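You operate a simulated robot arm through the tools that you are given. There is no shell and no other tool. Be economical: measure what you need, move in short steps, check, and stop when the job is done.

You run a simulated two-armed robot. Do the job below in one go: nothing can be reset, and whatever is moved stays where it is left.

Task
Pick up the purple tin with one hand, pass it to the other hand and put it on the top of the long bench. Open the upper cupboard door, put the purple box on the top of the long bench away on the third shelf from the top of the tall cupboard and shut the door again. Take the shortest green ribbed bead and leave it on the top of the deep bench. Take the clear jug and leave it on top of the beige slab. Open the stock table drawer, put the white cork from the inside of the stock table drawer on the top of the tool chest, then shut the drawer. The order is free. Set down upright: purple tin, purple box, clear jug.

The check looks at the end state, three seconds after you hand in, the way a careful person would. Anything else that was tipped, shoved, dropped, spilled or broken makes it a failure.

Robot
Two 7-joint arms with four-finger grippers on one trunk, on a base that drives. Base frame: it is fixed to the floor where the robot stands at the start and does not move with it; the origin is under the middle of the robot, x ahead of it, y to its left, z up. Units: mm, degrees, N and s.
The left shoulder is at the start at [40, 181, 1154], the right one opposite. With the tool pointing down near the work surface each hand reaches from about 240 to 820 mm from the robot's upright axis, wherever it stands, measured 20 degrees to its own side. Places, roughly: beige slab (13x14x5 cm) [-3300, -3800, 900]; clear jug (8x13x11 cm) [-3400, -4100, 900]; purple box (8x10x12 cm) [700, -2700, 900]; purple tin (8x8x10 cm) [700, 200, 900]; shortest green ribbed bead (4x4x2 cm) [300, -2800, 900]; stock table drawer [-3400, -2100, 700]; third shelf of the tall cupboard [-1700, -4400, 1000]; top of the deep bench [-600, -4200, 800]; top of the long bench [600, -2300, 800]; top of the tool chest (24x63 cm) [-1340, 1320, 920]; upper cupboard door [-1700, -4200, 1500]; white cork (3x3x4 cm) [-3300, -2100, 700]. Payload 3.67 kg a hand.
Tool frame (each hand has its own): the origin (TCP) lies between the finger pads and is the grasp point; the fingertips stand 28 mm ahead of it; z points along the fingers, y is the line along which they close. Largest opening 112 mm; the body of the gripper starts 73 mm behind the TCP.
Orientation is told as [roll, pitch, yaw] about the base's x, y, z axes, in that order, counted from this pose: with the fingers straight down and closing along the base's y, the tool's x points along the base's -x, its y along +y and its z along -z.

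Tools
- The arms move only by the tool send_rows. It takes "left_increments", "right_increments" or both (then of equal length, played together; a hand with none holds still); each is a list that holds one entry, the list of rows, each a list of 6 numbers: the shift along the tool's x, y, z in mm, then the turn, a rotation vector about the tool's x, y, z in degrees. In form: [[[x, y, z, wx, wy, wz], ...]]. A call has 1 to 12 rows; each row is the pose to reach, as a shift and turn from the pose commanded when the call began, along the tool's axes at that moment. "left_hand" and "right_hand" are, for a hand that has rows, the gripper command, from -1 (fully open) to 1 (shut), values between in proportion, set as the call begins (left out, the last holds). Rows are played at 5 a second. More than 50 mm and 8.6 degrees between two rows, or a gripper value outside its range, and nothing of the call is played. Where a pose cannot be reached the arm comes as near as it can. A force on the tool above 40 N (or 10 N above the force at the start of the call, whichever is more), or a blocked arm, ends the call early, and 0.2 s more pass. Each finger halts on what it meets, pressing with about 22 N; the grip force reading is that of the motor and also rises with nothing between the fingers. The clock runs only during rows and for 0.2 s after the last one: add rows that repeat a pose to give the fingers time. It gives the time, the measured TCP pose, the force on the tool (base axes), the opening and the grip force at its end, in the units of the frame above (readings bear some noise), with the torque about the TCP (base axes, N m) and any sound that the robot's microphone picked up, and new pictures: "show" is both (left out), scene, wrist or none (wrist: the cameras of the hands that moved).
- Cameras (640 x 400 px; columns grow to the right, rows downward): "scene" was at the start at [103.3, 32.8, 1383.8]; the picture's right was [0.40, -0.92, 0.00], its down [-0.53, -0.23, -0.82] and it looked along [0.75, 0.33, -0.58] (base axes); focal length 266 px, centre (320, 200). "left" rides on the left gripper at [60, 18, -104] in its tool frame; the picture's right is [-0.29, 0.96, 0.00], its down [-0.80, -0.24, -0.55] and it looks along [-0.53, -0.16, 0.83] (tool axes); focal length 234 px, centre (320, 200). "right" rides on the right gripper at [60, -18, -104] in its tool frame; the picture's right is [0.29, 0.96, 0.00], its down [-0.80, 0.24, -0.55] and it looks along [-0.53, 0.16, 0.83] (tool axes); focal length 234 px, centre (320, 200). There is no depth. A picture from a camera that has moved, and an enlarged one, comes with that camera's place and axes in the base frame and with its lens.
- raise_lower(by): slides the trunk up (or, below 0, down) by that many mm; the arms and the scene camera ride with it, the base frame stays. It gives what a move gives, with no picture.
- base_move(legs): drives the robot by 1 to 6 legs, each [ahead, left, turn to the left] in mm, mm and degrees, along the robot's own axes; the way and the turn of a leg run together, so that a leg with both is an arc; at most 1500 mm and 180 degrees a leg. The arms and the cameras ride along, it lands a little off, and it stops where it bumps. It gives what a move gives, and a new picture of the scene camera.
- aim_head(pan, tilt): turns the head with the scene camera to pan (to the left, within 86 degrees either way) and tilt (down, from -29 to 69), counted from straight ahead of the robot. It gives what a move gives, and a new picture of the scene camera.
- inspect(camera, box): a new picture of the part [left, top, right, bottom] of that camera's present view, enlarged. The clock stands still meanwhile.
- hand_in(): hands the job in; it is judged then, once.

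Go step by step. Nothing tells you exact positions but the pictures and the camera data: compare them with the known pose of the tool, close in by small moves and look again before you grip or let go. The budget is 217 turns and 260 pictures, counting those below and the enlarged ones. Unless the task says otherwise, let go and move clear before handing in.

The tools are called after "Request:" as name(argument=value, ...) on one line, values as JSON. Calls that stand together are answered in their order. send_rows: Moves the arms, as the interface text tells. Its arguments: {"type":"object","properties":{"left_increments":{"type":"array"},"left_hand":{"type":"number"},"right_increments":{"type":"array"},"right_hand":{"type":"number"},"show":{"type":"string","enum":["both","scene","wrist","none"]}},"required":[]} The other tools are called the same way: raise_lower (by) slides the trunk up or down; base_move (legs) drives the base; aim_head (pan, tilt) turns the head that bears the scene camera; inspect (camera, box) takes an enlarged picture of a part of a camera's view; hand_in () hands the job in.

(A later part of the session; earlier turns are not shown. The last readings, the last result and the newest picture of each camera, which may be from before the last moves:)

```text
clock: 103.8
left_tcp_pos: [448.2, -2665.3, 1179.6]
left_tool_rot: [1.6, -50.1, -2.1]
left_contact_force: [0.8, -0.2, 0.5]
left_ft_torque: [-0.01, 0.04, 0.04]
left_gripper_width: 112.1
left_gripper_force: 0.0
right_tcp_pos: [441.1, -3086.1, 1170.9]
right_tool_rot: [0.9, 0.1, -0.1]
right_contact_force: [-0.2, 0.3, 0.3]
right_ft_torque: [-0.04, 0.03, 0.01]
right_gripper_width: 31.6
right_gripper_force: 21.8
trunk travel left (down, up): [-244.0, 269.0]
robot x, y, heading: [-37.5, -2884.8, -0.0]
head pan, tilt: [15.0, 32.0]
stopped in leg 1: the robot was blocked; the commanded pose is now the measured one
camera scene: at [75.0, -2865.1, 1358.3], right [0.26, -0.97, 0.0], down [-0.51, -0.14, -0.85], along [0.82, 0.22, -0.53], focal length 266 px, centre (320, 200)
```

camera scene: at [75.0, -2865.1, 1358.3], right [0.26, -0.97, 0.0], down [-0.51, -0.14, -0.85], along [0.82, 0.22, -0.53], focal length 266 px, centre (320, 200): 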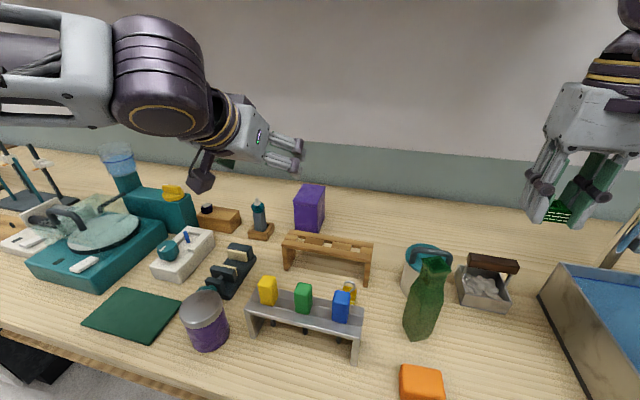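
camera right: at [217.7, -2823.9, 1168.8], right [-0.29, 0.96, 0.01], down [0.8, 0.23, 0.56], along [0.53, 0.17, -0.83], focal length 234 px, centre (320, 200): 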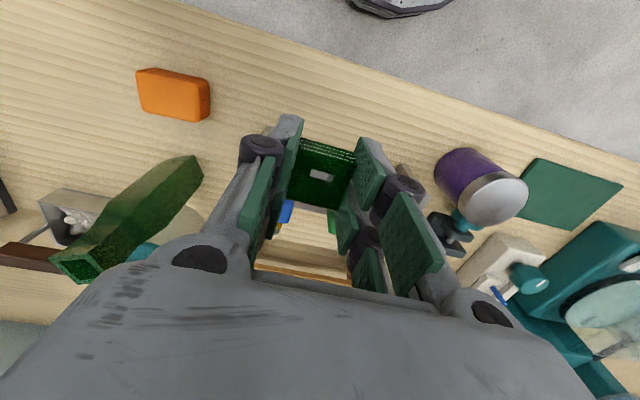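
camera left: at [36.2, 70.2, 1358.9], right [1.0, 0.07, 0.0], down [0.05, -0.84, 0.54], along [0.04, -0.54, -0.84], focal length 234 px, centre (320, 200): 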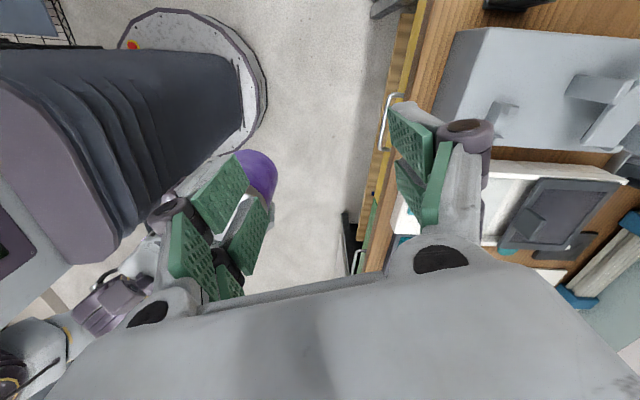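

I extend the left hand forward at height over the rack, then view the box.

Request:
send_rows(left_increments=[[[-26, 0, 31, 0, 0, 0], [-51, 1, 61, 0, 0, 0], [-77, 1, 92, 0, 0, 0], [-103, 2, 122, 0, 0, 0], [-129, 3, 153, 0, 0, 0], [-148, 3, 176, 0, 0, 0], [-148, 3, 176, 0, 0, 0]]], left_hand=-1)

```text
clock: 105.4
left_tcp_pos: [676.3, -2665.5, 1182.2]
left_tool_rot: [1.6, -50.3, -2.2]
left_contact_force: [-0.4, 1.2, 0.2]
left_ft_torque: [-0.01, -0.02, -0.02]
left_gripper_width: 112.0
left_gripper_force: 0.0
right_tcp_pos: [437.8, -3087.5, 1174.8]
right_tool_rot: [0.8, -0.1, -0.1]
right_contact_force: [-0.3, -0.3, 0.4]
right_ft_torque: [0.03, -0.02, 0.03]
right_gripper_width: 31.5
right_gripper_force: 21.9
trunk travel left (down, up): [-244.0, 269.0]
robot x, y, heading: [-35.7, -2883.6, -0.2]
head pan, tilt: [15.0, 32.0]
camera scene: at [71.6, -2864.8, 1358.6], right [0.26, -0.97, 0.0], down [-0.51, -0.14, -0.85], along [0.82, 0.22, -0.53], focal length 266 px, centre (320, 200)
camera left: at [557.9, -2646.8, 1202.9], right [0.2, 0.95, 0.24], down [0.08, -0.26, 0.96], along [0.98, -0.17, -0.13], focal length 234 px, centre (320, 200)
```

scene: 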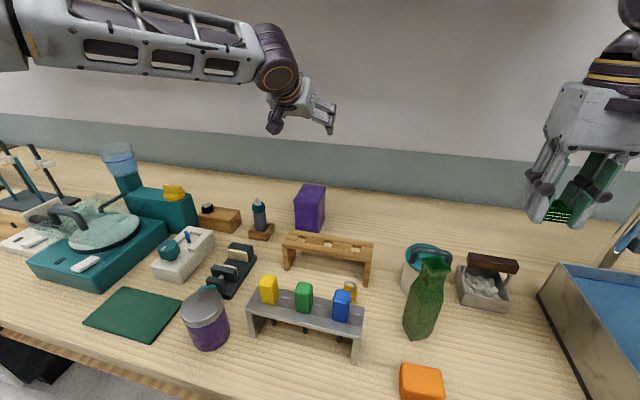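
left: 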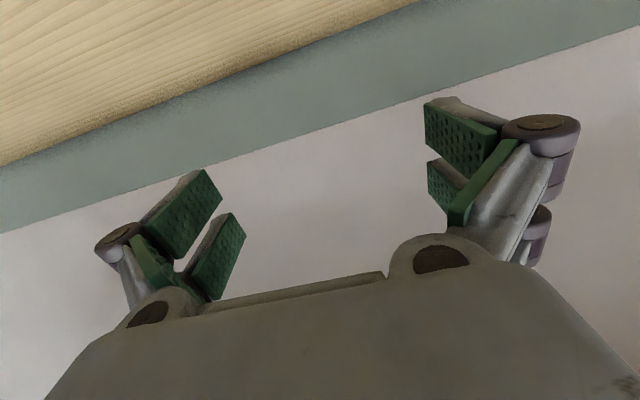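

Request:
inspect(camera="scene", box=[240, 160, 400, 290])

```text
3.08 times, centred on (320, 225) of scene
camera zoom: at [71.6, -2864.8, 1358.6], right [0.26, -0.97, 0.0], down [-0.51, -0.14, -0.85], along [0.82, 0.22, -0.53], focal length 820 px, centre (320, 123)
```

zoom: 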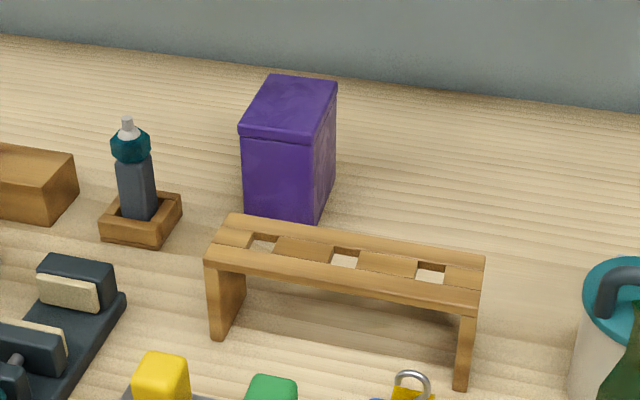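

I draw back a bit and lower, so the left wrist camera can see the box.

Request:
send_rows(left_increments=[[[12, 0, -15, 0, 0, 0], [49, 0, -40, 0, 0, 0], [85, 0, -10, 0, 0, 0], [120, 0, 15, 0, 0, 0], [150, 0, 33, 0, 0, 0], [179, 0, 51, 0, 0, 0], [179, 0, 51, 0, 0, 0]]], show="wrist")

```text
clock: 107.0
left_tcp_pos: [599.2, -2661.0, 1012.2]
left_tool_rot: [1.6, -50.3, -2.2]
left_contact_force: [-0.5, -0.3, 0.0]
left_ft_torque: [-0.04, 0.01, -0.02]
left_gripper_width: 112.2
left_gripper_force: 0.1
right_tcp_pos: [437.0, -3086.4, 1172.9]
right_tool_rot: [1.0, 0.0, -0.1]
right_contact_force: [0.1, -0.7, -0.8]
right_ft_torque: [-0.01, -0.02, -0.01]
right_gripper_width: 31.5
right_gripper_force: 21.7
trunk travel left (down, up): [-244.0, 269.0]
robot x, y, heading: [-35.7, -2883.3, -0.1]
head pan, tilt: [15.0, 32.0]
camera left: at [481.5, -2642.7, 1033.3], right [0.2, 0.95, 0.24], down [0.08, -0.26, 0.96], along [0.98, -0.17, -0.13], focal length 234 px, centre (320, 200)
```

left: 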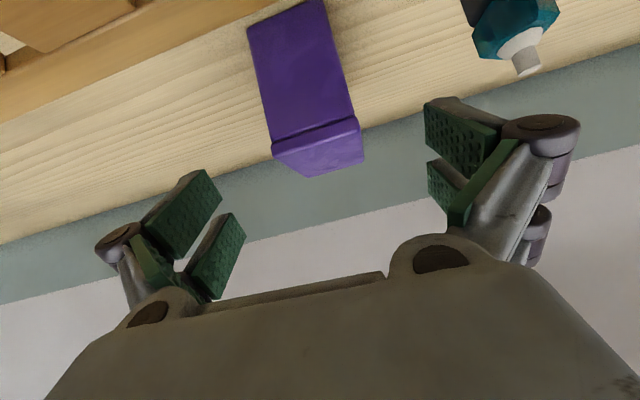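

The box's near face is at x≈662, y −2628..−2700, top z≈957. I go forward above it, then down, straddling it.

Request:
send_rows(left_increments=[[[-24, 0, 29, 0, 0, 0], [-48, 0, 57, 0, 0, 0], [-68, 0, 81, 0, 0, 0], [-45, 0, 100, 0, 0, 0], [-22, 0, 120, 0, 0, 0], [0, 0, 138, 0, 0, 0], [0, 0, 138, 0, 0, 0]]], left_hand=-1)

```text
clock: 108.6
left_tcp_pos: [707.1, -2663.9, 926.5]
left_tool_rot: [1.6, -50.6, -2.3]
left_contact_force: [-1.4, -4.8, 16.0]
left_ft_torque: [-0.33, 0.78, 0.17]
left_gripper_width: 112.0
left_gripper_force: 0.1
right_tcp_pos: [435.7, -3088.2, 1173.4]
right_tool_rot: [0.9, 0.0, -0.2]
right_contact_force: [-0.3, 0.9, -0.1]
right_ft_torque: [0.05, 0.03, 0.0]
right_gripper_width: 31.5
right_gripper_force: 21.5
trunk travel left (down, up): [-244.0, 269.0]
robot x, y, heading: [-37.5, -2885.1, 0.1]
head pan, tilt: [15.0, 32.0]
camera scene: at [70.3, -2866.7, 1358.8], right [0.26, -0.97, 0.0], down [-0.51, -0.14, -0.85], along [0.82, 0.22, -0.53], focal length 266 px, centre (320, 200)
camera left: at [588.8, -2644.4, 947.4], right [0.2, 0.95, 0.24], down [0.07, -0.26, 0.96], along [0.98, -0.18, -0.12], focal length 234 px, centre (320, 200)
```

scene: 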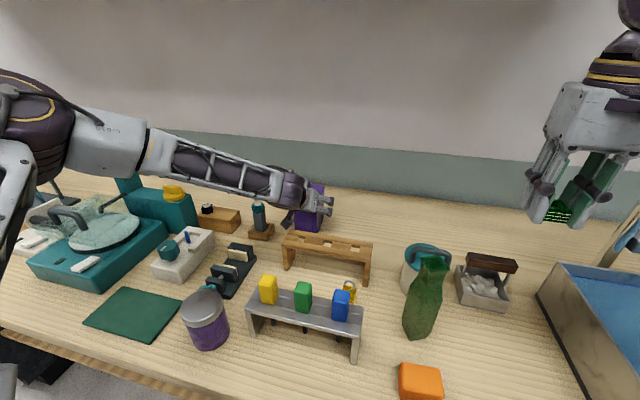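
left: 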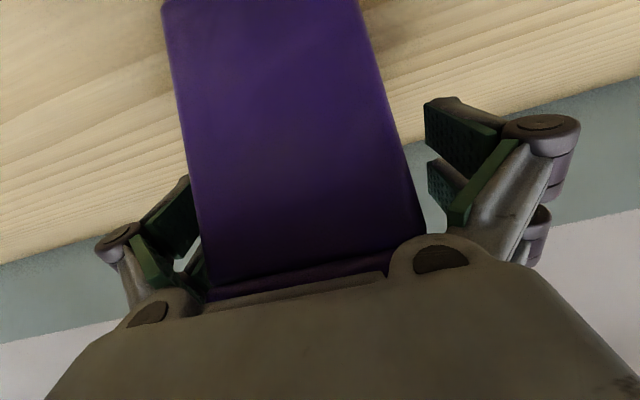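

The palm is lightly touching the box's near top edge. I back off 12 mm and then grip.

Request:
send_rows(left_increments=[[[3, 0, -7, 0, 0, 0], [4.7, 0, -12, 0, 0, 0], [4.7, 0, -12, 0, 0, 0]]], left_hand=-1, show="none")

Request:
send_rows(left_increments=[[[0, 0, 0, 0, 0, 0], [0, 0, 0, 0, 0, 0], [0, 0, 0, 0, 0, 0], [0, 0, 0, 0, 0, 0]]], left_hand=1, show="wrist")

```text
clock: 109.4
left_tcp_pos: [694.4, -2659.6, 925.0]
left_tool_rot: [1.8, -50.1, -2.2]
left_contact_force: [0.5, -0.1, 3.9]
left_ft_torque: [0.11, 0.27, -0.04]
left_gripper_width: 112.3
left_gripper_force: 0.0
right_tcp_pos: [438.9, -3087.1, 1171.7]
right_tool_rot: [0.9, 0.1, 0.0]
right_contact_force: [-0.5, 0.1, 0.0]
right_ft_torque: [-0.01, 0.0, -0.03]
right_gripper_width: 31.7
right_gripper_force: 22.0
trunk travel left (down, up): [-244.0, 269.0]
robot x, y, heading: [-35.3, -2883.4, 0.2]
head pan, tilt: [15.0, 32.0]
```

```text
clock: 110.4
left_tcp_pos: [695.6, -2661.1, 931.3]
left_tool_rot: [1.7, -50.6, -2.1]
left_contact_force: [-1.6, 4.9, 27.6]
left_ft_torque: [0.05, 1.31, -0.04]
left_gripper_width: 86.7
left_gripper_force: 22.3
right_tcp_pos: [434.8, -3086.4, 1173.9]
right_tool_rot: [0.8, -0.2, -0.1]
right_contact_force: [-0.3, 0.9, -1.3]
right_ft_torque: [0.03, -0.03, 0.01]
right_gripper_width: 31.6
right_gripper_force: 22.2
trunk travel left (down, up): [-244.0, 269.0]
robot x, y, heading: [-32.9, -2882.2, -0.1]
head pan, tilt: [15.0, 32.0]
camera left: at [576.2, -2642.4, 951.9], right [0.2, 0.95, 0.24], down [0.07, -0.26, 0.96], along [0.98, -0.17, -0.12], focal length 234 px, centre (320, 200)
```

left: 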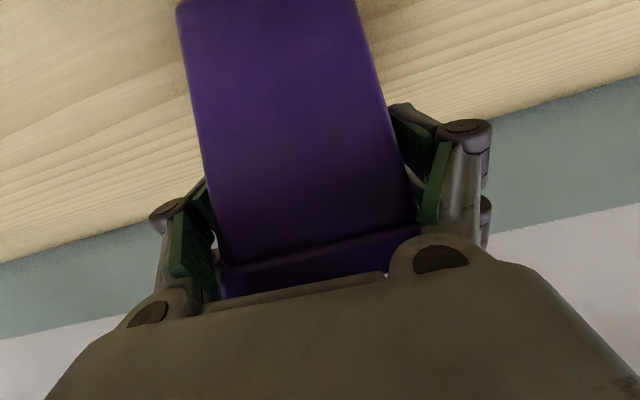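

Gripped at 87 mm, though it pushes up on the hand. I lift gently and check.

Request:
send_rows(left_increments=[[[-6, 0, -5, 0, 0, 0], [-15, 0, -13, 0, 0, 0], [-31, 0, -26, 0, 0, 0], [-46, 0, -39, 0, 0, 0], [-46, 0, -39, 0, 0, 0]]])

```text
clock: 111.6
left_tcp_pos: [695.4, -2662.7, 985.7]
left_tool_rot: [1.7, -50.1, -2.2]
left_contact_force: [0.2, -0.4, -4.1]
left_ft_torque: [0.0, 0.04, -0.04]
left_gripper_width: 70.1
left_gripper_force: 21.5
right_tcp_pos: [439.0, -3086.5, 1173.1]
right_tool_rot: [0.7, 0.1, -0.1]
right_contact_force: [1.0, 0.2, -0.4]
right_ft_torque: [-0.03, 0.02, -0.01]
right_gripper_width: 31.7
right_gripper_force: 22.2
trunk travel left (down, up): [-244.0, 269.0]
robot x, y, heading: [-36.0, -2880.6, 0.1]
head pan, tilt: [15.0, 32.0]
camera scene: at [73.3, -2864.7, 1358.4], right [0.26, -0.97, 0.0], down [-0.51, -0.14, -0.85], along [0.82, 0.22, -0.53], focal length 266 px, centre (320, 200)
camera left: at [577.5, -2643.9, 1007.7], right [0.2, 0.95, 0.24], down [0.08, -0.26, 0.96], along [0.98, -0.17, -0.13], focal length 234 px, centre (320, 200)
```

scene: 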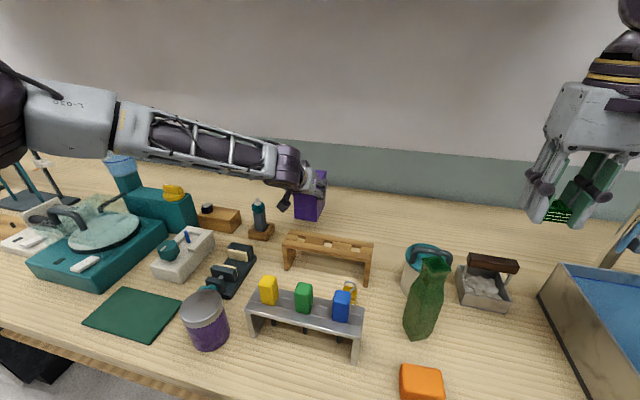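
left: 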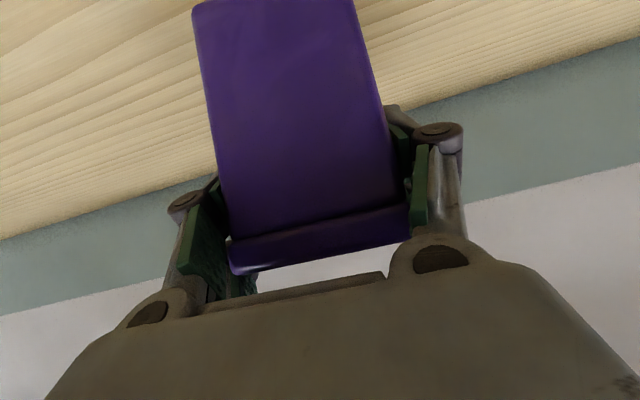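

The box is in hand (70 mm, 4 N). I lift it clear and back out.

Request:
send_rows(left_increments=[[[-28, 0, -24, 0, 0, 0], [-56, 0, -47, 0, 0, 0], [-84, 0, -71, 0, 0, 0], [-115, 0, -96, 0, 0, 0], [-90, 0, -128, 0, 0, 0], [-64, 0, -160, 0, 0, 0], [-38, 0, -192, 0, 0, 0]]], show="none")

Request:
base_move(legs=[[-350, 0, 0]])

```text
clock: 113.2
left_tcp_pos: [571.7, -2661.8, 1139.1]
left_tool_rot: [1.6, -50.3, -2.1]
left_contact_force: [-0.3, 0.1, -3.5]
left_ft_torque: [0.03, 0.03, -0.03]
left_gripper_width: 69.7
left_gripper_force: 22.3
right_tcp_pos: [436.8, -3086.7, 1173.2]
right_tool_rot: [0.8, 0.1, -0.1]
right_contact_force: [-0.7, -0.8, 0.7]
right_ft_torque: [0.02, 0.0, 0.0]
right_gripper_width: 31.5
right_gripper_force: 22.5
trunk travel left (down, up): [-244.0, 269.0]
robot x, y, heading: [-37.7, -2889.5, 0.1]
head pan, tilt: [15.0, 32.0]
```

```text
clock: 115.5
left_tcp_pos: [224.6, -2661.4, 1138.1]
left_tool_rot: [1.6, -50.2, -2.1]
left_contact_force: [-0.1, -0.1, -4.0]
left_ft_torque: [0.0, 0.01, -0.01]
left_gripper_width: 69.9
left_gripper_force: 22.1
right_tcp_pos: [90.4, -3086.1, 1173.0]
right_tool_rot: [0.8, 0.1, 0.1]
right_contact_force: [-0.2, -0.4, -0.3]
right_ft_torque: [-0.04, -0.02, -0.01]
right_gripper_width: 31.4
right_gripper_force: 22.2
trunk travel left (down, up): [-244.0, 269.0]
robot x, y, heading: [-386.8, -2884.6, 0.1]
head pan, tilt: [15.0, 32.0]
camera scene: at [-276.6, -2864.5, 1358.5], right [0.26, -0.97, 0.0], down [-0.51, -0.14, -0.85], along [0.82, 0.22, -0.53], focal length 266 px, centre (320, 200)
```

scene: 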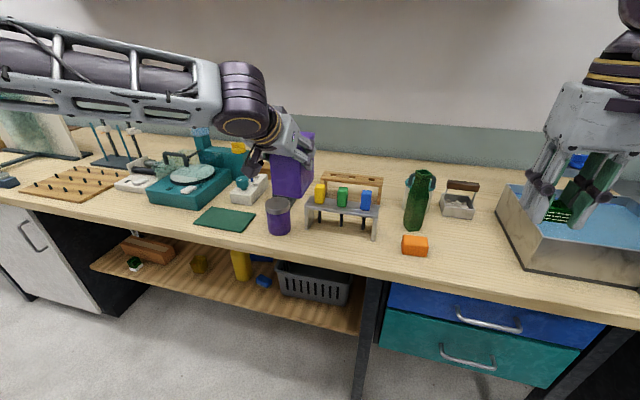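

Everything stands as it was. I turn right to face the deep bench.

Request:
base_move(legs=[[0, 0, -90]])

Request:
aim_head(pan=-10, tilt=30)

```text
clock: 120.1
left_tcp_pos: [-161.9, -3493.9, 1138.9]
left_tool_rot: [1.6, -50.2, -92.0]
left_contact_force: [-0.3, 0.0, -4.1]
left_ft_torque: [0.06, -0.01, 0.0]
left_gripper_width: 70.0
left_gripper_force: 22.4
right_tcp_pos: [-585.8, -3361.0, 1172.8]
right_tool_rot: [0.9, 0.1, -89.9]
right_contact_force: [0.3, -0.3, -0.9]
right_ft_torque: [0.03, -0.03, -0.01]
right_gripper_width: 31.6
right_gripper_force: 22.2
trunk travel left (down, up): [-244.0, 269.0]
robot x, y, heading: [-385.5, -2885.0, -89.9]
head pan, tilt: [15.0, 32.0]
camera scene: at [-360.4, -2995.2, 1358.5], right [-0.97, -0.26, 0.0], down [-0.14, 0.51, -0.85], along [0.22, -0.82, -0.53], focal length 266 px, centre (320, 200)
```

scene: 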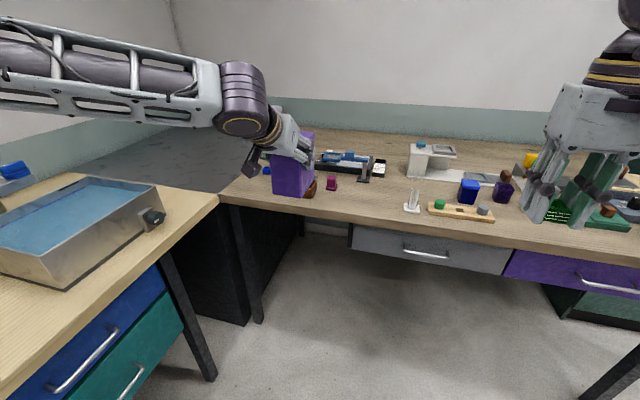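

```text
clock: 121.0
left_tcp_pos: [-162.6, -3495.3, 1138.3]
left_tool_rot: [1.4, -50.2, -92.1]
left_contact_force: [-0.1, -0.1, -3.9]
left_ft_torque: [0.08, 0.0, -0.01]
left_gripper_width: 69.9
left_gripper_force: 21.5
right_tcp_pos: [-587.4, -3360.7, 1173.0]
right_tool_rot: [0.8, 0.2, -90.1]
right_contact_force: [-0.1, 0.2, 0.0]
right_ft_torque: [-0.02, 0.01, -0.01]
right_gripper_width: 31.5
right_gripper_force: 22.0
trunk travel left (down, up): [-244.0, 269.0]
robot x, y, heading: [-387.5, -2883.5, -90.1]
head pan, tilt: [-10.0, 30.0]
camera scene: at [-399.1, -2997.7, 1361.6], right [-0.98, 0.17, 0.0], down [0.09, 0.49, -0.87], along [-0.15, -0.85, -0.5], focal length 266 px, centre (320, 200)
```

scene: 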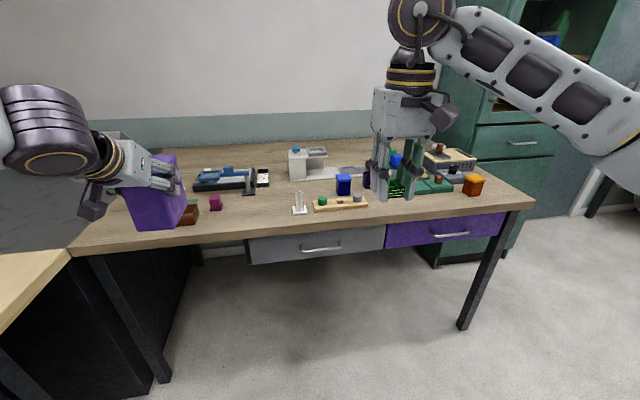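

A free spot on the deep bench is about (−330, −3830), left of the white figure. I drive up to it.

Request:
base_move(legs=[[470, 137, 0]])

Request:
send_rows(right_increments=[[[0, 40, 20, 0, 0, 0], [0, 80, 60, 0, 0, 0], [0, 120, 100, 0, 0, 0], [0, 120, 145, 0, 0, 0], [0, 120, 190, 0, 0, 0], [0, 120, 190, 0, 0, 0]]])

```text
clock: 123.9
left_tcp_pos: [-25.3, -3970.1, 1138.2]
left_tool_rot: [1.6, -50.2, -92.1]
left_contact_force: [0.6, -0.5, -3.7]
left_ft_torque: [0.06, -0.03, 0.0]
left_gripper_width: 69.5
left_gripper_force: 21.9
right_tcp_pos: [-449.8, -3834.9, 1173.6]
right_tool_rot: [0.8, 0.1, -90.0]
right_contact_force: [0.2, -0.4, -0.5]
right_ft_torque: [-0.01, 0.06, 0.0]
right_gripper_width: 31.6
right_gripper_force: 21.9
trunk travel left (down, up): [-244.0, 269.0]
robot x, y, heading: [-249.3, -3360.6, -90.1]
head pan, tilt: [-10.0, 30.0]
camera scene: at [-262.3, -3473.3, 1361.6], right [-0.98, 0.17, 0.0], down [0.09, 0.49, -0.87], along [-0.15, -0.85, -0.5], focal length 266 px, centre (320, 200)
```

scene: 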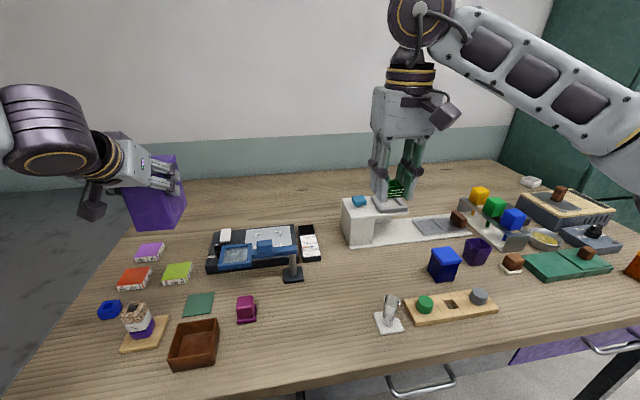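

```text
refused: row 2 steps farther than a row can; nothing moved
```

Request:
send_rows(right_increments=[[[0, 35, 20, 0, 0, 0], [0, 70, 50, 0, 0, 0], [0, 100, 85, 0, 0, 0], [0, 120, 125, 0, 0, 0], [0, 120, 160, 0, 0, 0], [0, 120, 195, 0, 0, 0], [0, 120, 230, 0, 0, 0], [0, 120, 255, 0, 0, 0], [0, 120, 255, 0, 0, 0]]])

```text
clock: 125.9
left_tcp_pos: [-25.6, -3969.9, 1137.9]
left_tool_rot: [1.4, -50.1, -92.1]
left_contact_force: [0.3, 0.0, -3.4]
left_ft_torque: [0.05, 0.0, 0.0]
left_gripper_width: 70.0
left_gripper_force: 22.3
right_tcp_pos: [-325.7, -3835.9, 919.4]
right_tool_rot: [0.8, 0.2, -89.9]
right_contact_force: [0.2, -0.1, -0.8]
right_ft_torque: [-0.03, -0.03, -0.01]
right_gripper_width: 31.3
right_gripper_force: 21.9
trunk travel left (down, up): [-244.0, 269.0]
robot x, y, heading: [-248.1, -3362.3, -90.0]
head pan, tilt: [-10.0, 30.0]
camera scene: at [-262.1, -3473.0, 1361.6], right [-0.98, 0.17, 0.0], down [0.09, 0.49, -0.87], along [-0.15, -0.85, -0.5], focal length 266 px, centre (320, 200)
camera right: at [-346.4, -3774.7, 1023.2], right [0.96, 0.29, 0.01], down [0.23, -0.8, 0.56], along [0.17, -0.53, -0.83], focal length 234 px, centre (320, 200)
```

scene: 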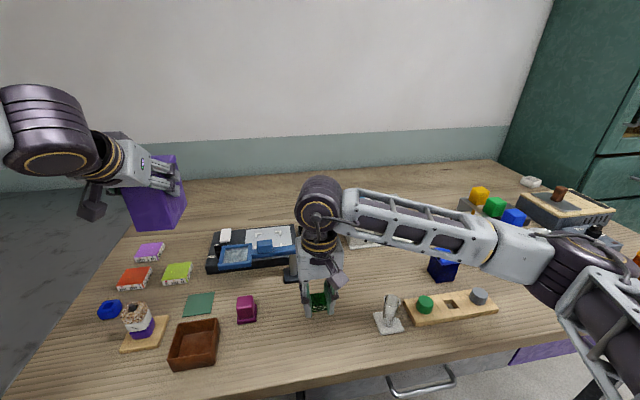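
right: 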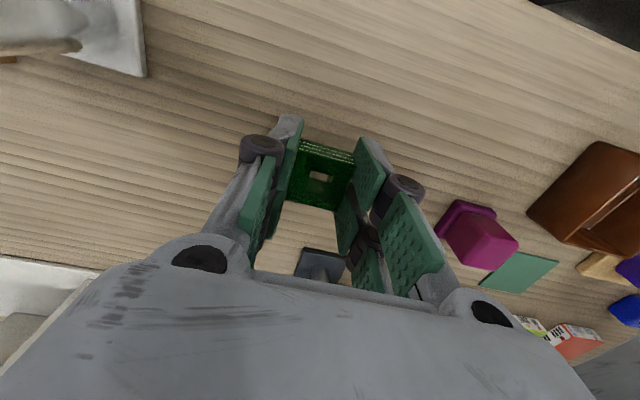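

Request:
send_rows(right_increments=[[[0, 0, 20, 0, 0, 0], [0, 0, 32, 0, 0, 0], [0, 0, 38, 0, 0, 0], [0, 0, 42, 0, 0, 0], [0, 0, 42, 0, 0, 0]]], show="none")

```text
clock: 127.1
left_tcp_pos: [-26.0, -3969.9, 1139.5]
left_tool_rot: [1.7, -50.2, -92.2]
left_contact_force: [-0.1, 0.3, -4.1]
left_ft_torque: [0.06, -0.02, -0.01]
left_gripper_width: 69.8
left_gripper_force: 22.1
right_tcp_pos: [-324.0, -3835.7, 878.1]
right_tool_rot: [0.9, 0.1, -90.0]
right_contact_force: [-0.4, -0.2, 5.2]
right_ft_torque: [-0.07, 0.11, 0.01]
right_gripper_width: 31.4
right_gripper_force: 21.7
trunk travel left (down, up): [-244.0, 269.0]
robot x, y, heading: [-247.2, -3361.5, -89.8]
head pan, tilt: [-10.0, 30.0]
```

Light contact (5 N), so the bead is on the bench. I open a little, lift and look.

Request:
send_rows(right_increments=[[[0, 0, 0, 0, 0, 0], [0, 0, 0, 0, 0, 0], [0, 0, -30, 0, 0, 0], [0, 0, -75, 0, 0, 0], [0, 0, -120, 0, 0, 0], [0, 0, -165, 0, 0, 0], [0, 0, -210, 0, 0, 0], [0, 0, -255, 0, 0, 0], [0, 0, -255, 0, 0, 0]]], right_hand=0.1, show="wrist")

```text
clock: 129.1
left_tcp_pos: [-26.0, -3970.4, 1139.0]
left_tool_rot: [1.6, -50.1, -92.1]
left_contact_force: [0.4, -1.1, -3.7]
left_ft_torque: [0.09, 0.0, 0.01]
left_gripper_width: 70.0
left_gripper_force: 21.9
right_tcp_pos: [-329.6, -3836.8, 1131.1]
right_tool_rot: [0.8, 0.1, -90.0]
right_contact_force: [1.2, 0.0, -0.4]
right_ft_torque: [0.04, -0.04, 0.0]
right_gripper_width: 50.4
right_gripper_force: 0.0
trunk travel left (down, up): [-244.0, 269.0]
robot x, y, heading: [-250.0, -3360.3, -90.1]
head pan, tilt: [-10.0, 30.0]
camera right: at [-350.7, -3776.8, 1236.3], right [0.96, 0.29, 0.01], down [0.23, -0.8, 0.56], along [0.17, -0.53, -0.83], focal length 234 px, centre (320, 200)
```

right: 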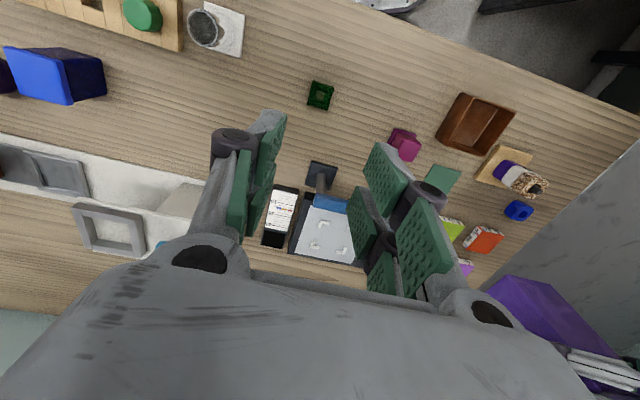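

The bead is on the deep bench, clear of its neighbours. I drive over to the cupboard next.

Request:
base_move(legs=[[-200, 0, 0], [0, -1250, 0]])

Request:
aim_head(pan=0, tilt=12)

```text
clock: 136.9
left_tcp_pos: [-1285.5, -3764.4, 1137.1]
left_tool_rot: [1.6, -50.2, -92.7]
left_contact_force: [-0.9, -0.6, -3.5]
left_ft_torque: [0.03, 0.01, 0.03]
left_gripper_width: 70.2
left_gripper_force: 22.1
right_tcp_pos: [-1588.6, -3628.0, 1131.7]
right_tool_rot: [0.8, 0.1, -90.7]
right_contact_force: [0.0, -0.4, 0.1]
right_ft_torque: [-0.02, -0.01, -0.05]
right_gripper_width: 50.3
right_gripper_force: 0.0
trunk travel left (down, up): [-244.0, 269.0]
robot x, y, heading: [-1502.7, -3154.7, -90.7]
head pan, tilt: [-10.0, 30.0]
camera scene: at [-1517.7, -3265.1, 1361.6], right [-0.98, 0.18, 0.0], down [0.09, 0.49, -0.87], along [-0.16, -0.85, -0.5], focal length 266 px, centre (320, 200)
```

scene: 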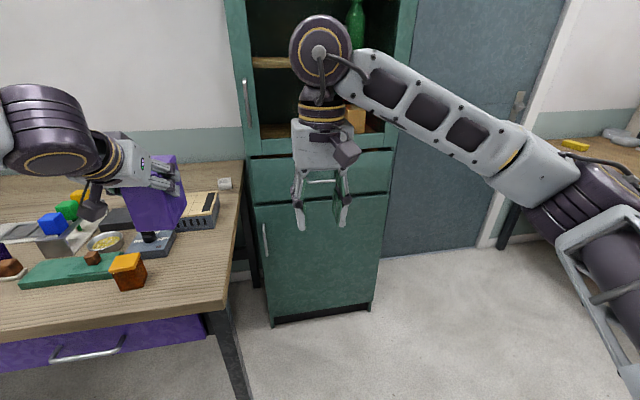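

```text
clock: 137.7
left_tcp_pos: [-1285.0, -3764.1, 1138.8]
left_tool_rot: [1.5, -50.1, -92.6]
left_contact_force: [-0.3, 0.3, -3.1]
left_ft_torque: [0.06, 0.03, 0.0]
left_gripper_width: 69.7
left_gripper_force: 22.0
right_tcp_pos: [-1589.1, -3628.8, 1133.5]
right_tool_rot: [0.8, 0.1, -90.6]
right_contact_force: [0.0, -0.3, -1.1]
right_ft_torque: [0.02, -0.02, 0.01]
right_gripper_width: 50.4
right_gripper_force: 0.0
trunk travel left (down, up): [-244.0, 269.0]
robot x, y, heading: [-1502.9, -3153.6, -90.4]
head pan, tilt: [0.0, 12.0]
camera scene: at [-1501.8, -3269.4, 1390.6], right [-1.0, 0.01, 0.0], down [0.0, 0.21, -0.98], along [-0.01, -0.98, -0.21], focal length 266 px, centre (320, 200)
```

scene: 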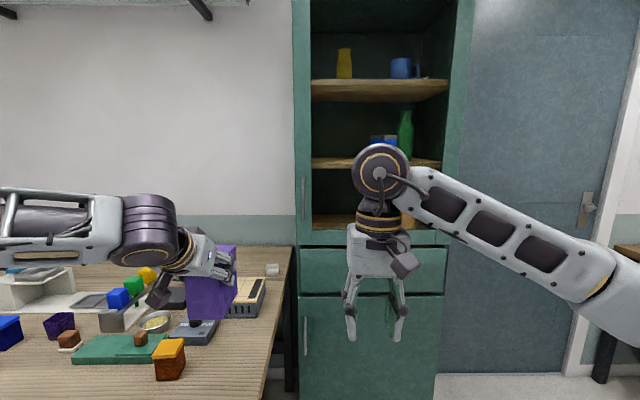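

The cupboard front is at y≈−4250, with the vertical handle near (−1450, −4215, 1200) and the hinge on the right at x≈−1990. I position the base so the right arm can reach the handle, then point the right hand forward.

Request:
base_move(legs=[[264, 153, 0.5]])

Request:
send_rows(right_increments=[[[0, 0, -7, 0, -8, 0], [0, 0, -14, 0, -16, 0], [0, 0, -21, 0, -24, 0], [0, 0, -28, 0, -32, 0], [0, 0, -35, 0, -40, 0], [0, 0, -42, 0, -48, 0], [0, 0, -49, 0, -56, 0], [0, 0, -56, 0, -64, 0], [0, 0, -62, 0, -72, 0], [0, 0, -68, 0, -80, 0], [0, 0, -68, 0, -80, 0]]], right_hand=-1)

```text
clock: 139.8
left_tcp_pos: [-1127.0, -4025.8, 1138.9]
left_tool_rot: [1.6, -50.2, -92.1]
left_contact_force: [0.7, 0.0, -3.9]
left_ft_torque: [0.1, 0.05, 0.0]
left_gripper_width: 69.9
left_gripper_force: 22.0
right_tcp_pos: [-1430.7, -3893.2, 1132.7]
right_tool_rot: [0.8, 0.0, -89.9]
right_contact_force: [0.3, -0.8, 0.2]
right_ft_torque: [0.01, 0.03, 0.02]
right_gripper_width: 50.3
right_gripper_force: 0.0
trunk travel left (down, up): [-244.0, 269.0]
robot x, y, heading: [-1351.9, -3416.0, -89.7]
head pan, tilt: [0.0, 12.0]
camera scene: at [-1348.5, -3533.1, 1390.7], right [-1.0, 0.0, 0.0], down [0.0, 0.21, -0.98], along [0.0, -0.98, -0.21], focal length 266 px, centre (320, 200)
```

scene: 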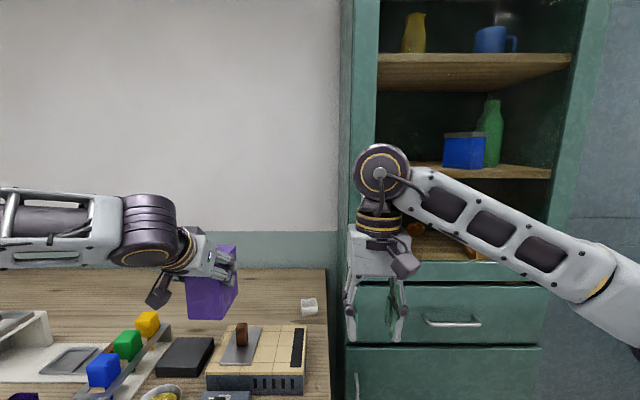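

```text
clock: 142.2
left_tcp_pos: [-1127.3, -4025.3, 1138.0]
left_tool_rot: [1.6, -50.2, -92.1]
left_contact_force: [0.0, -0.3, -3.6]
left_ft_torque: [0.02, -0.01, -0.03]
left_gripper_width: 69.9
left_gripper_force: 22.1
right_tcp_pos: [-1432.1, -3893.5, 1201.5]
right_tool_rot: [4.8, -80.1, -94.7]
right_contact_force: [0.4, 0.2, 0.5]
right_ft_torque: [-0.02, 0.03, 0.02]
right_gripper_width: 112.3
right_gripper_force: 0.1
trunk travel left (down, up): [-244.0, 269.0]
robot x, y, heading: [-1351.2, -3418.2, -89.7]
head pan, tilt: [0.0, 12.0]
camera scene: at [-1348.6, -3532.7, 1390.7], right [-1.0, 0.0, 0.0], down [0.0, 0.21, -0.98], along [0.0, -0.98, -0.21], focal length 266 px, centre (320, 200)
camera right: at [-1450.7, -3779.6, 1159.8], right [0.96, 0.05, -0.27], down [0.23, 0.41, 0.88], along [0.16, -0.91, 0.38], focal length 234 px, centre (320, 200)
```

scene: 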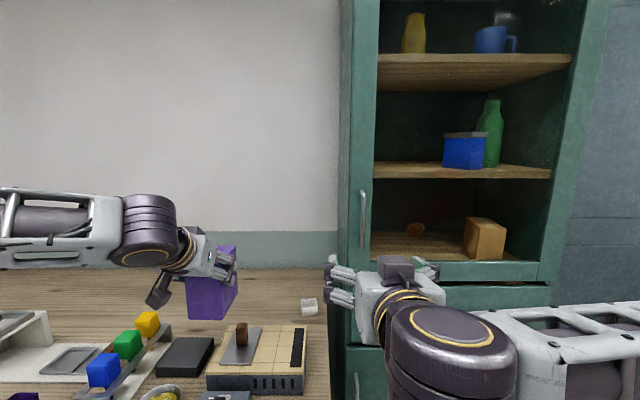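
right: 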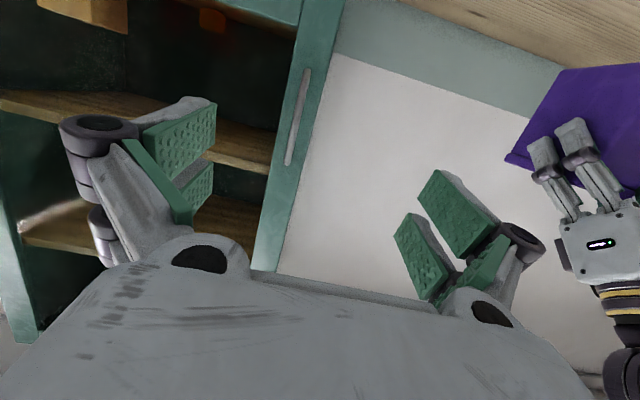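

The handle is near (−1457, −4200, 1200). I bring the open right hand up to just in front of it.

Request:
send_rows(right_increments=[[[-7, -4, 39, 0, 0, 0], [-14, -8, 78, 0, 0, 0], [-21, -12, 117, 0, 0, 0], [-28, -17, 156, 0, 0, 0], [-35, -21, 195, 0, 0, 0], [-42, -25, 233, 0, 0, 0], [-42, -25, 233, 0, 0, 0]]], right_hand=-1)

```text
clock: 143.8
left_tcp_pos: [-1126.7, -4025.3, 1138.7]
left_tool_rot: [1.6, -50.2, -92.0]
left_contact_force: [0.1, -0.4, -3.8]
left_ft_torque: [0.05, 0.01, -0.01]
left_gripper_width: 70.2
left_gripper_force: 21.9
right_tcp_pos: [-1458.2, -4129.2, 1201.7]
right_tool_rot: [4.8, -79.8, -94.6]
right_contact_force: [0.6, 0.0, 0.7]
right_ft_torque: [0.04, 0.02, -0.03]
right_gripper_width: 112.2
right_gripper_force: 0.1
trunk travel left (down, up): [-244.0, 269.0]
robot x, y, heading: [-1351.0, -3418.2, -89.9]
head pan, tilt: [0.0, 12.0]
camera scene: at [-1348.7, -3532.0, 1390.8], right [-1.0, 0.0, 0.0], down [0.0, 0.21, -0.98], along [0.0, -0.98, -0.21], focal length 266 px, centre (320, 200)
camera right: at [-1475.8, -4015.8, 1160.0], right [0.96, 0.05, -0.27], down [0.23, 0.41, 0.88], along [0.16, -0.91, 0.38], focal length 234 px, centre (320, 200)
```

scene: 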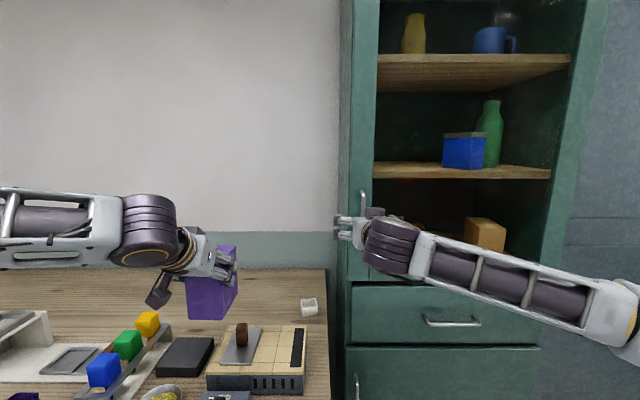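
right: 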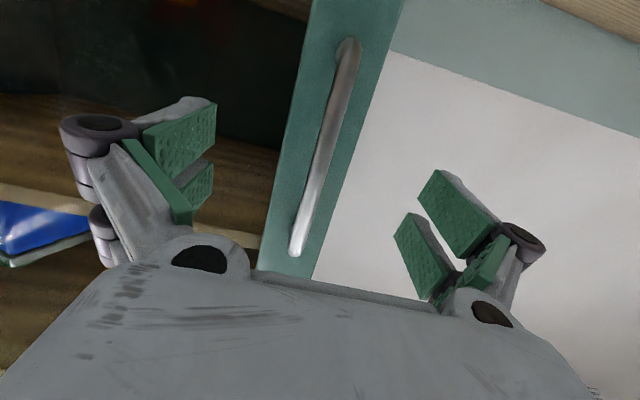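

Request:
send_rows(right_increments=[[[-3, 2, 18, 0, 0, 0], [-7, 2, 38, 0, 0, 0], [-7, 2, 38, 0, 0, 0]]], right_hand=-1, show="wrist")

```text
clock: 144.6
left_tcp_pos: [-1127.6, -4025.5, 1138.4]
left_tool_rot: [1.6, -50.2, -92.0]
left_contact_force: [0.0, -0.1, -4.7]
left_ft_torque: [0.04, 0.02, 0.01]
left_gripper_width: 70.0
left_gripper_force: 22.1
right_tcp_pos: [-1454.0, -4168.3, 1201.6]
right_tool_rot: [4.8, -79.8, -94.7]
right_contact_force: [0.3, 0.8, -0.3]
right_ft_torque: [-0.02, -0.01, 0.01]
right_gripper_width: 112.1
right_gripper_force: 0.1
trunk travel left (down, up): [-244.0, 269.0]
robot x, y, heading: [-1348.6, -3415.0, -89.8]
head pan, tilt: [0.0, 12.0]
camera right: at [-1473.7, -4054.6, 1159.9], right [0.96, 0.05, -0.27], down [0.23, 0.41, 0.89], along [0.16, -0.91, 0.38], focal length 234 px, centre (320, 200)
```

right: 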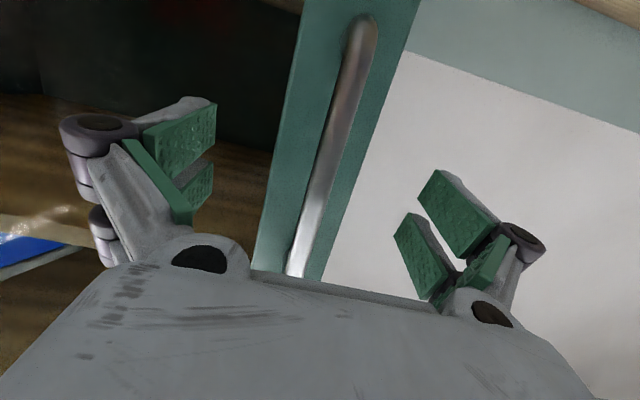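

The bar runs between the pads at about TCP depth. Close.

Request:
send_rows(right_increments=[[[0, 0, 0, 0, 0, 0], [0, 0, 0, 0, 0, 0], [0, 0, 0, 0, 0, 0], [0, 0, 0, 0, 0, 0], [0, 0, 0, 0, 0, 0]]], right_hand=1, show="wrist")

```text
clock: 145.8
left_tcp_pos: [-1128.1, -4026.2, 1138.7]
left_tool_rot: [1.6, -50.2, -92.0]
left_contact_force: [-0.3, 0.1, -4.3]
left_ft_torque: [0.04, 0.02, -0.04]
left_gripper_width: 69.8
left_gripper_force: 21.6
right_tcp_pos: [-1456.5, -4168.3, 1200.9]
right_tool_rot: [4.2, -79.9, -94.1]
right_contact_force: [-5.1, -0.5, 0.5]
right_ft_torque: [0.53, 1.94, -0.04]
right_gripper_width: 10.8
right_gripper_force: 44.7
trunk travel left (down, up): [-244.0, 269.0]
robot x, y, heading: [-1353.3, -3415.0, -90.1]
head pan, tilt: [0.0, 12.0]
camera right: at [-1475.1, -4054.8, 1159.8], right [0.96, 0.05, -0.27], down [0.23, 0.41, 0.88], along [0.15, -0.91, 0.38], focal length 234 px, centre (320, 200)
```

right: 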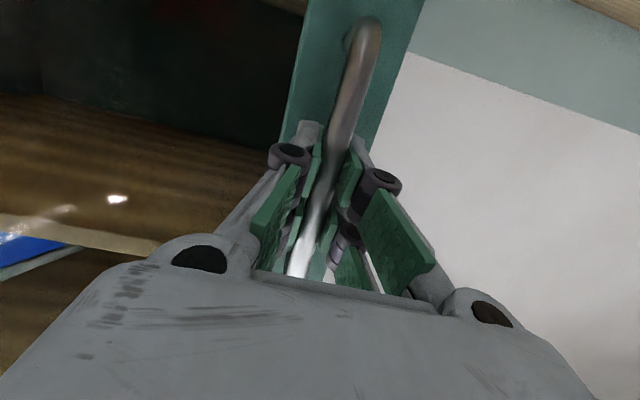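

Gripped on the bar (11 mm). I pull along the door's arc, turning the hand with it: first 15°.

Request:
send_rows(right_increments=[[[4, -3, -22, -2.5, 0, -0.4], [7.9, -7.7, -45.2, -4.9, 0, -0.9], [11.8, -13, -67, -7.4, 0, -1.3], [15.7, -19.3, -89.3, -9.8, 0, -1.7], [19.5, -27, -111, -12.3, 0, -2.2], [23.3, -34.9, -132.5, -14.8, 0, -2.6], [23.3, -34.9, -132.5, -14.8, 0, -2.6]]])

```text
clock: 147.3
left_tcp_pos: [-1122.4, -4024.3, 1136.8]
left_tool_rot: [1.2, -50.2, -91.7]
left_contact_force: [0.0, 0.3, -3.6]
left_ft_torque: [0.03, 0.04, 0.01]
left_gripper_width: 69.9
left_gripper_force: 21.5
right_tcp_pos: [-1481.9, -4032.1, 1200.7]
right_tool_rot: [3.5, -80.1, -77.9]
right_contact_force: [27.3, 9.0, -7.8]
right_ft_torque: [-1.89, 1.05, -0.13]
right_gripper_width: 10.4
right_gripper_force: 45.1
trunk travel left (down, up): [-244.0, 269.0]
robot x, y, heading: [-1349.0, -3417.9, -89.9]
head pan, tilt: [0.0, 12.0]
camera scene: at [-1343.2, -3532.2, 1390.7], right [-1.0, 0.0, 0.0], down [0.0, 0.21, -0.98], along [0.0, -0.98, -0.21], focal length 266 px, centre (320, 200)
camera right: at [-1530.5, -3926.8, 1159.6], right [0.91, 0.3, -0.27], down [0.11, 0.46, 0.88], along [0.39, -0.84, 0.38], focal length 234 px, centre (320, 200)
```

scene: 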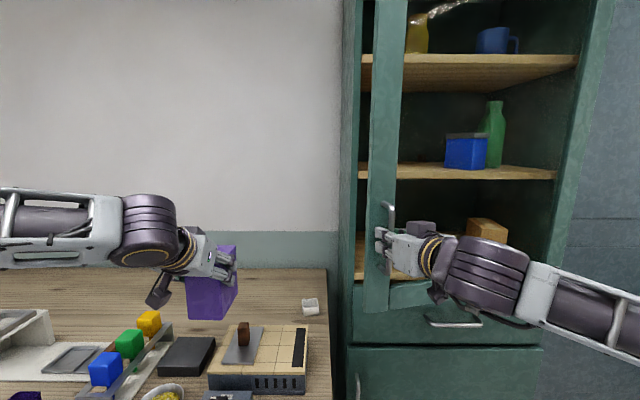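
right: 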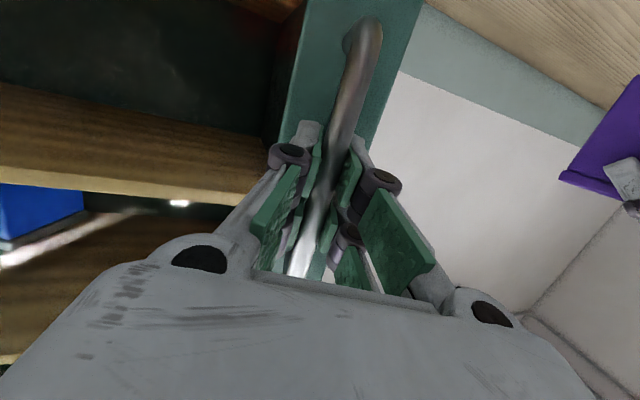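

The door follows. The path needs a slightly flatter arc, so I correct for that and go on to 45°.

Request:
send_rows(right_increments=[[[3.9, 4, -22, -2.5, 0, -0.4], [7.7, 4.6, -43.6, -4.9, 0, -0.9], [11.7, 1, -66, -7.4, 0, -1.3], [15.6, -3.8, -88.7, -9.8, 0, -1.7], [19.4, -9, -111, -12.3, 0, -2.2], [23.2, -15.7, -132.6, -14.8, 0, -2.6], [30.7, -32.1, -175.1, -19.7, 0, -3.5], [38, -51.9, -216.5, -24.6, 0, -4.3], [44.9, -75.4, -255.4, -29.5, 0, -5.2], [44.9, -75.4, -255.4, -29.5, 0, -5.2]]])

```text
clock: 148.8
left_tcp_pos: [-1126.0, -4023.6, 1137.2]
left_tool_rot: [1.6, -50.2, -92.0]
left_contact_force: [-0.4, 0.1, -3.5]
left_ft_torque: [0.07, -0.02, 0.04]
left_gripper_width: 69.9
left_gripper_force: 22.1
right_tcp_pos: [-1539.5, -3909.5, 1201.1]
right_tool_rot: [4.2, -80.0, -62.4]
right_contact_force: [7.1, 6.6, -1.3]
right_ft_torque: [0.25, 2.45, -0.14]
right_gripper_width: 10.7
right_gripper_force: 44.6
right hand out of reach, approached as far as the arm can: row 6, 7
trunk travel left (down, up): [-244.0, 269.0]
robot x, y, heading: [-1350.9, -3415.5, -89.7]
head pan, tilt: [0.0, 12.0]
stopped in row 7 (right hand): the force on the tool passed its limit at 50 N (the readings are from after the stop); the commanded pose is now the measured one
camera scene: at [-1348.5, -3531.6, 1390.9], right [-1.0, 0.0, 0.0], down [0.0, 0.21, -0.98], along [0.0, -0.98, -0.21], focal length 266 px, centre (320, 200)
camera right: at [-1615.0, -3821.3, 1160.3], right [0.79, 0.55, -0.27], down [-0.02, 0.47, 0.88], along [0.61, -0.69, 0.38], focal length 234 px, centre (320, 200)
```

scene: 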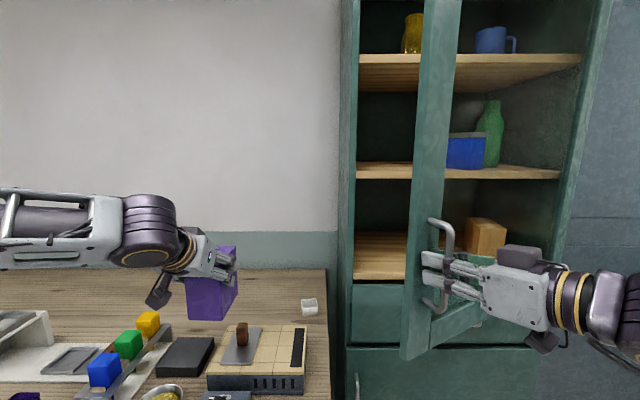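
right: 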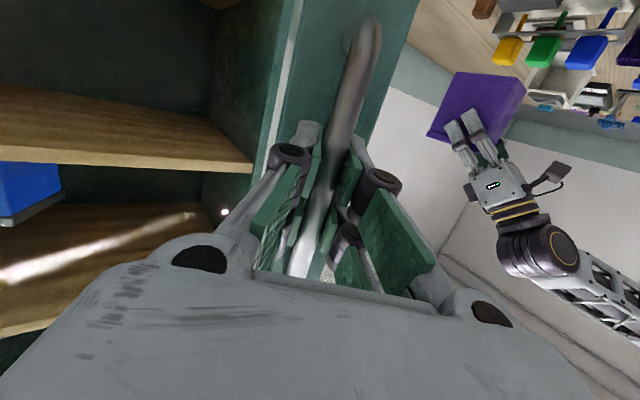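

The door is about 30° open and the arm has reached its limit. I keep hold and swing the whole base about the hinge, 15° first.

Request:
base_move(legs=[[-166, -203, 15]])

```text
clock: 150.7
left_tcp_pos: [-1197.7, -3807.4, 1137.9]
left_tool_rot: [1.3, -50.1, -76.7]
left_contact_force: [-0.1, 0.4, -3.5]
left_ft_torque: [0.07, 0.02, 0.01]
left_gripper_width: 69.9
left_gripper_force: 21.9
right_tcp_pos: [-1625.7, -3803.6, 1201.1]
right_tool_rot: [4.4, -79.8, -47.3]
right_contact_force: [16.2, 17.1, -12.8]
right_ft_torque: [-0.9, 1.71, -0.09]
right_gripper_width: 10.5
right_gripper_force: 45.3
trunk travel left (down, up): [-244.0, 269.0]
robot x, y, heading: [-1575.6, -3278.6, -74.9]
head pan, tilt: [0.0, 12.0]
camera scene: at [-1540.0, -3389.8, 1390.8], right [-0.97, -0.26, 0.0], down [-0.06, 0.2, -0.98], along [0.26, -0.94, -0.21], focal length 266 px, centre (320, 200)
```

scene: 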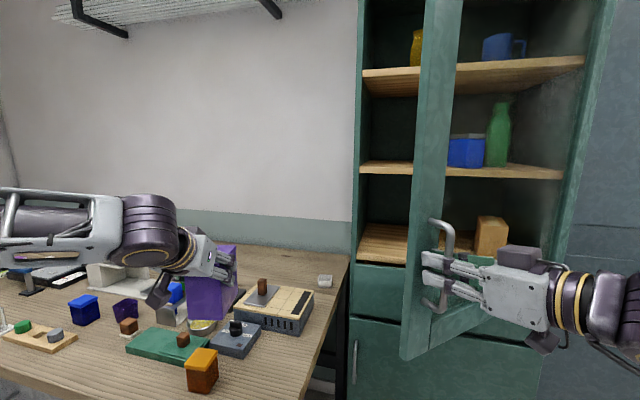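

Request:
base_move(legs=[[-229, -272, 20]])

```text
clock: 153.0
left_tcp_pos: [-1383.4, -3554.3, 1137.9]
left_tool_rot: [1.6, -50.1, -56.9]
left_contact_force: [0.7, 0.1, -3.6]
left_ft_torque: [0.08, -0.01, 0.03]
left_gripper_width: 69.9
left_gripper_force: 21.8
right_tcp_pos: [-1787.0, -3696.8, 1201.6]
right_tool_rot: [4.9, -79.9, -28.1]
right_contact_force: [-4.6, -9.3, 13.7]
right_ft_torque: [-1.58, 1.54, 0.15]
right_gripper_width: 10.9
right_gripper_force: 45.3
trunk travel left (down, up): [-244.0, 269.0]
robot x, y, heading: [-1915.6, -3187.7, -54.6]
head pan, tilt: [0.0, 12.0]
camera scene: at [-1849.3, -3280.4, 1390.8], right [-0.82, -0.58, 0.0], down [-0.12, 0.17, -0.98], along [0.56, -0.8, -0.21], focal length 266 px, centre (320, 200)
```

scene: 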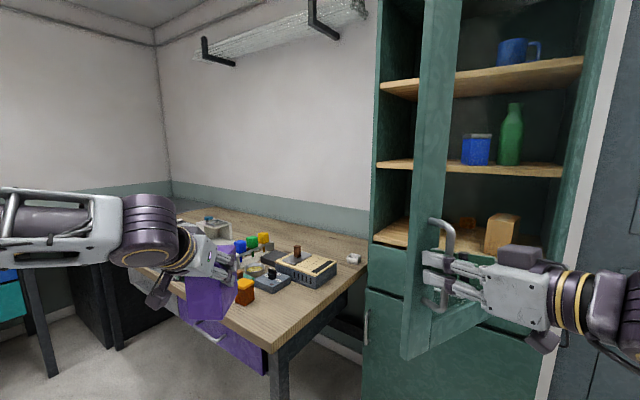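

Request:
base_move(legs=[[-242, -283, 21]])

```text
clock: 155.4
left_tcp_pos: [-1656.7, -3374.0, 1138.5]
left_tool_rot: [1.7, -50.1, -35.6]
left_contact_force: [-0.5, 0.0, -4.3]
left_ft_torque: [0.06, 0.06, -0.03]
left_gripper_width: 70.1
left_gripper_force: 22.1
right_tcp_pos: [-1981.8, -3653.9, 1201.7]
right_tool_rot: [4.7, -79.9, -6.6]
right_contact_force: [-0.1, -6.8, 2.0]
right_ft_torque: [-2.02, 0.68, 0.18]
right_gripper_width: 10.6
right_gripper_force: 45.1
trunk travel left (down, up): [-244.0, 269.0]
robot x, y, heading: [-2288.3, -3218.8, -33.5]
head pan, tilt: [0.0, 12.0]
camera scene: at [-2190.8, -3288.5, 1390.7], right [-0.55, -0.83, 0.0], down [-0.17, 0.12, -0.98], along [0.81, -0.54, -0.21], focal length 266 px, centre (320, 200)
```

scene: 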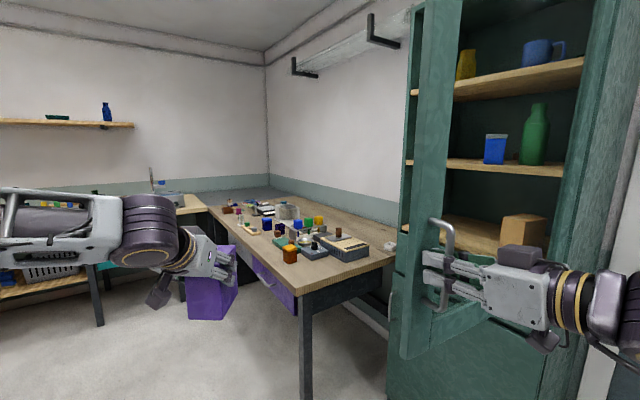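

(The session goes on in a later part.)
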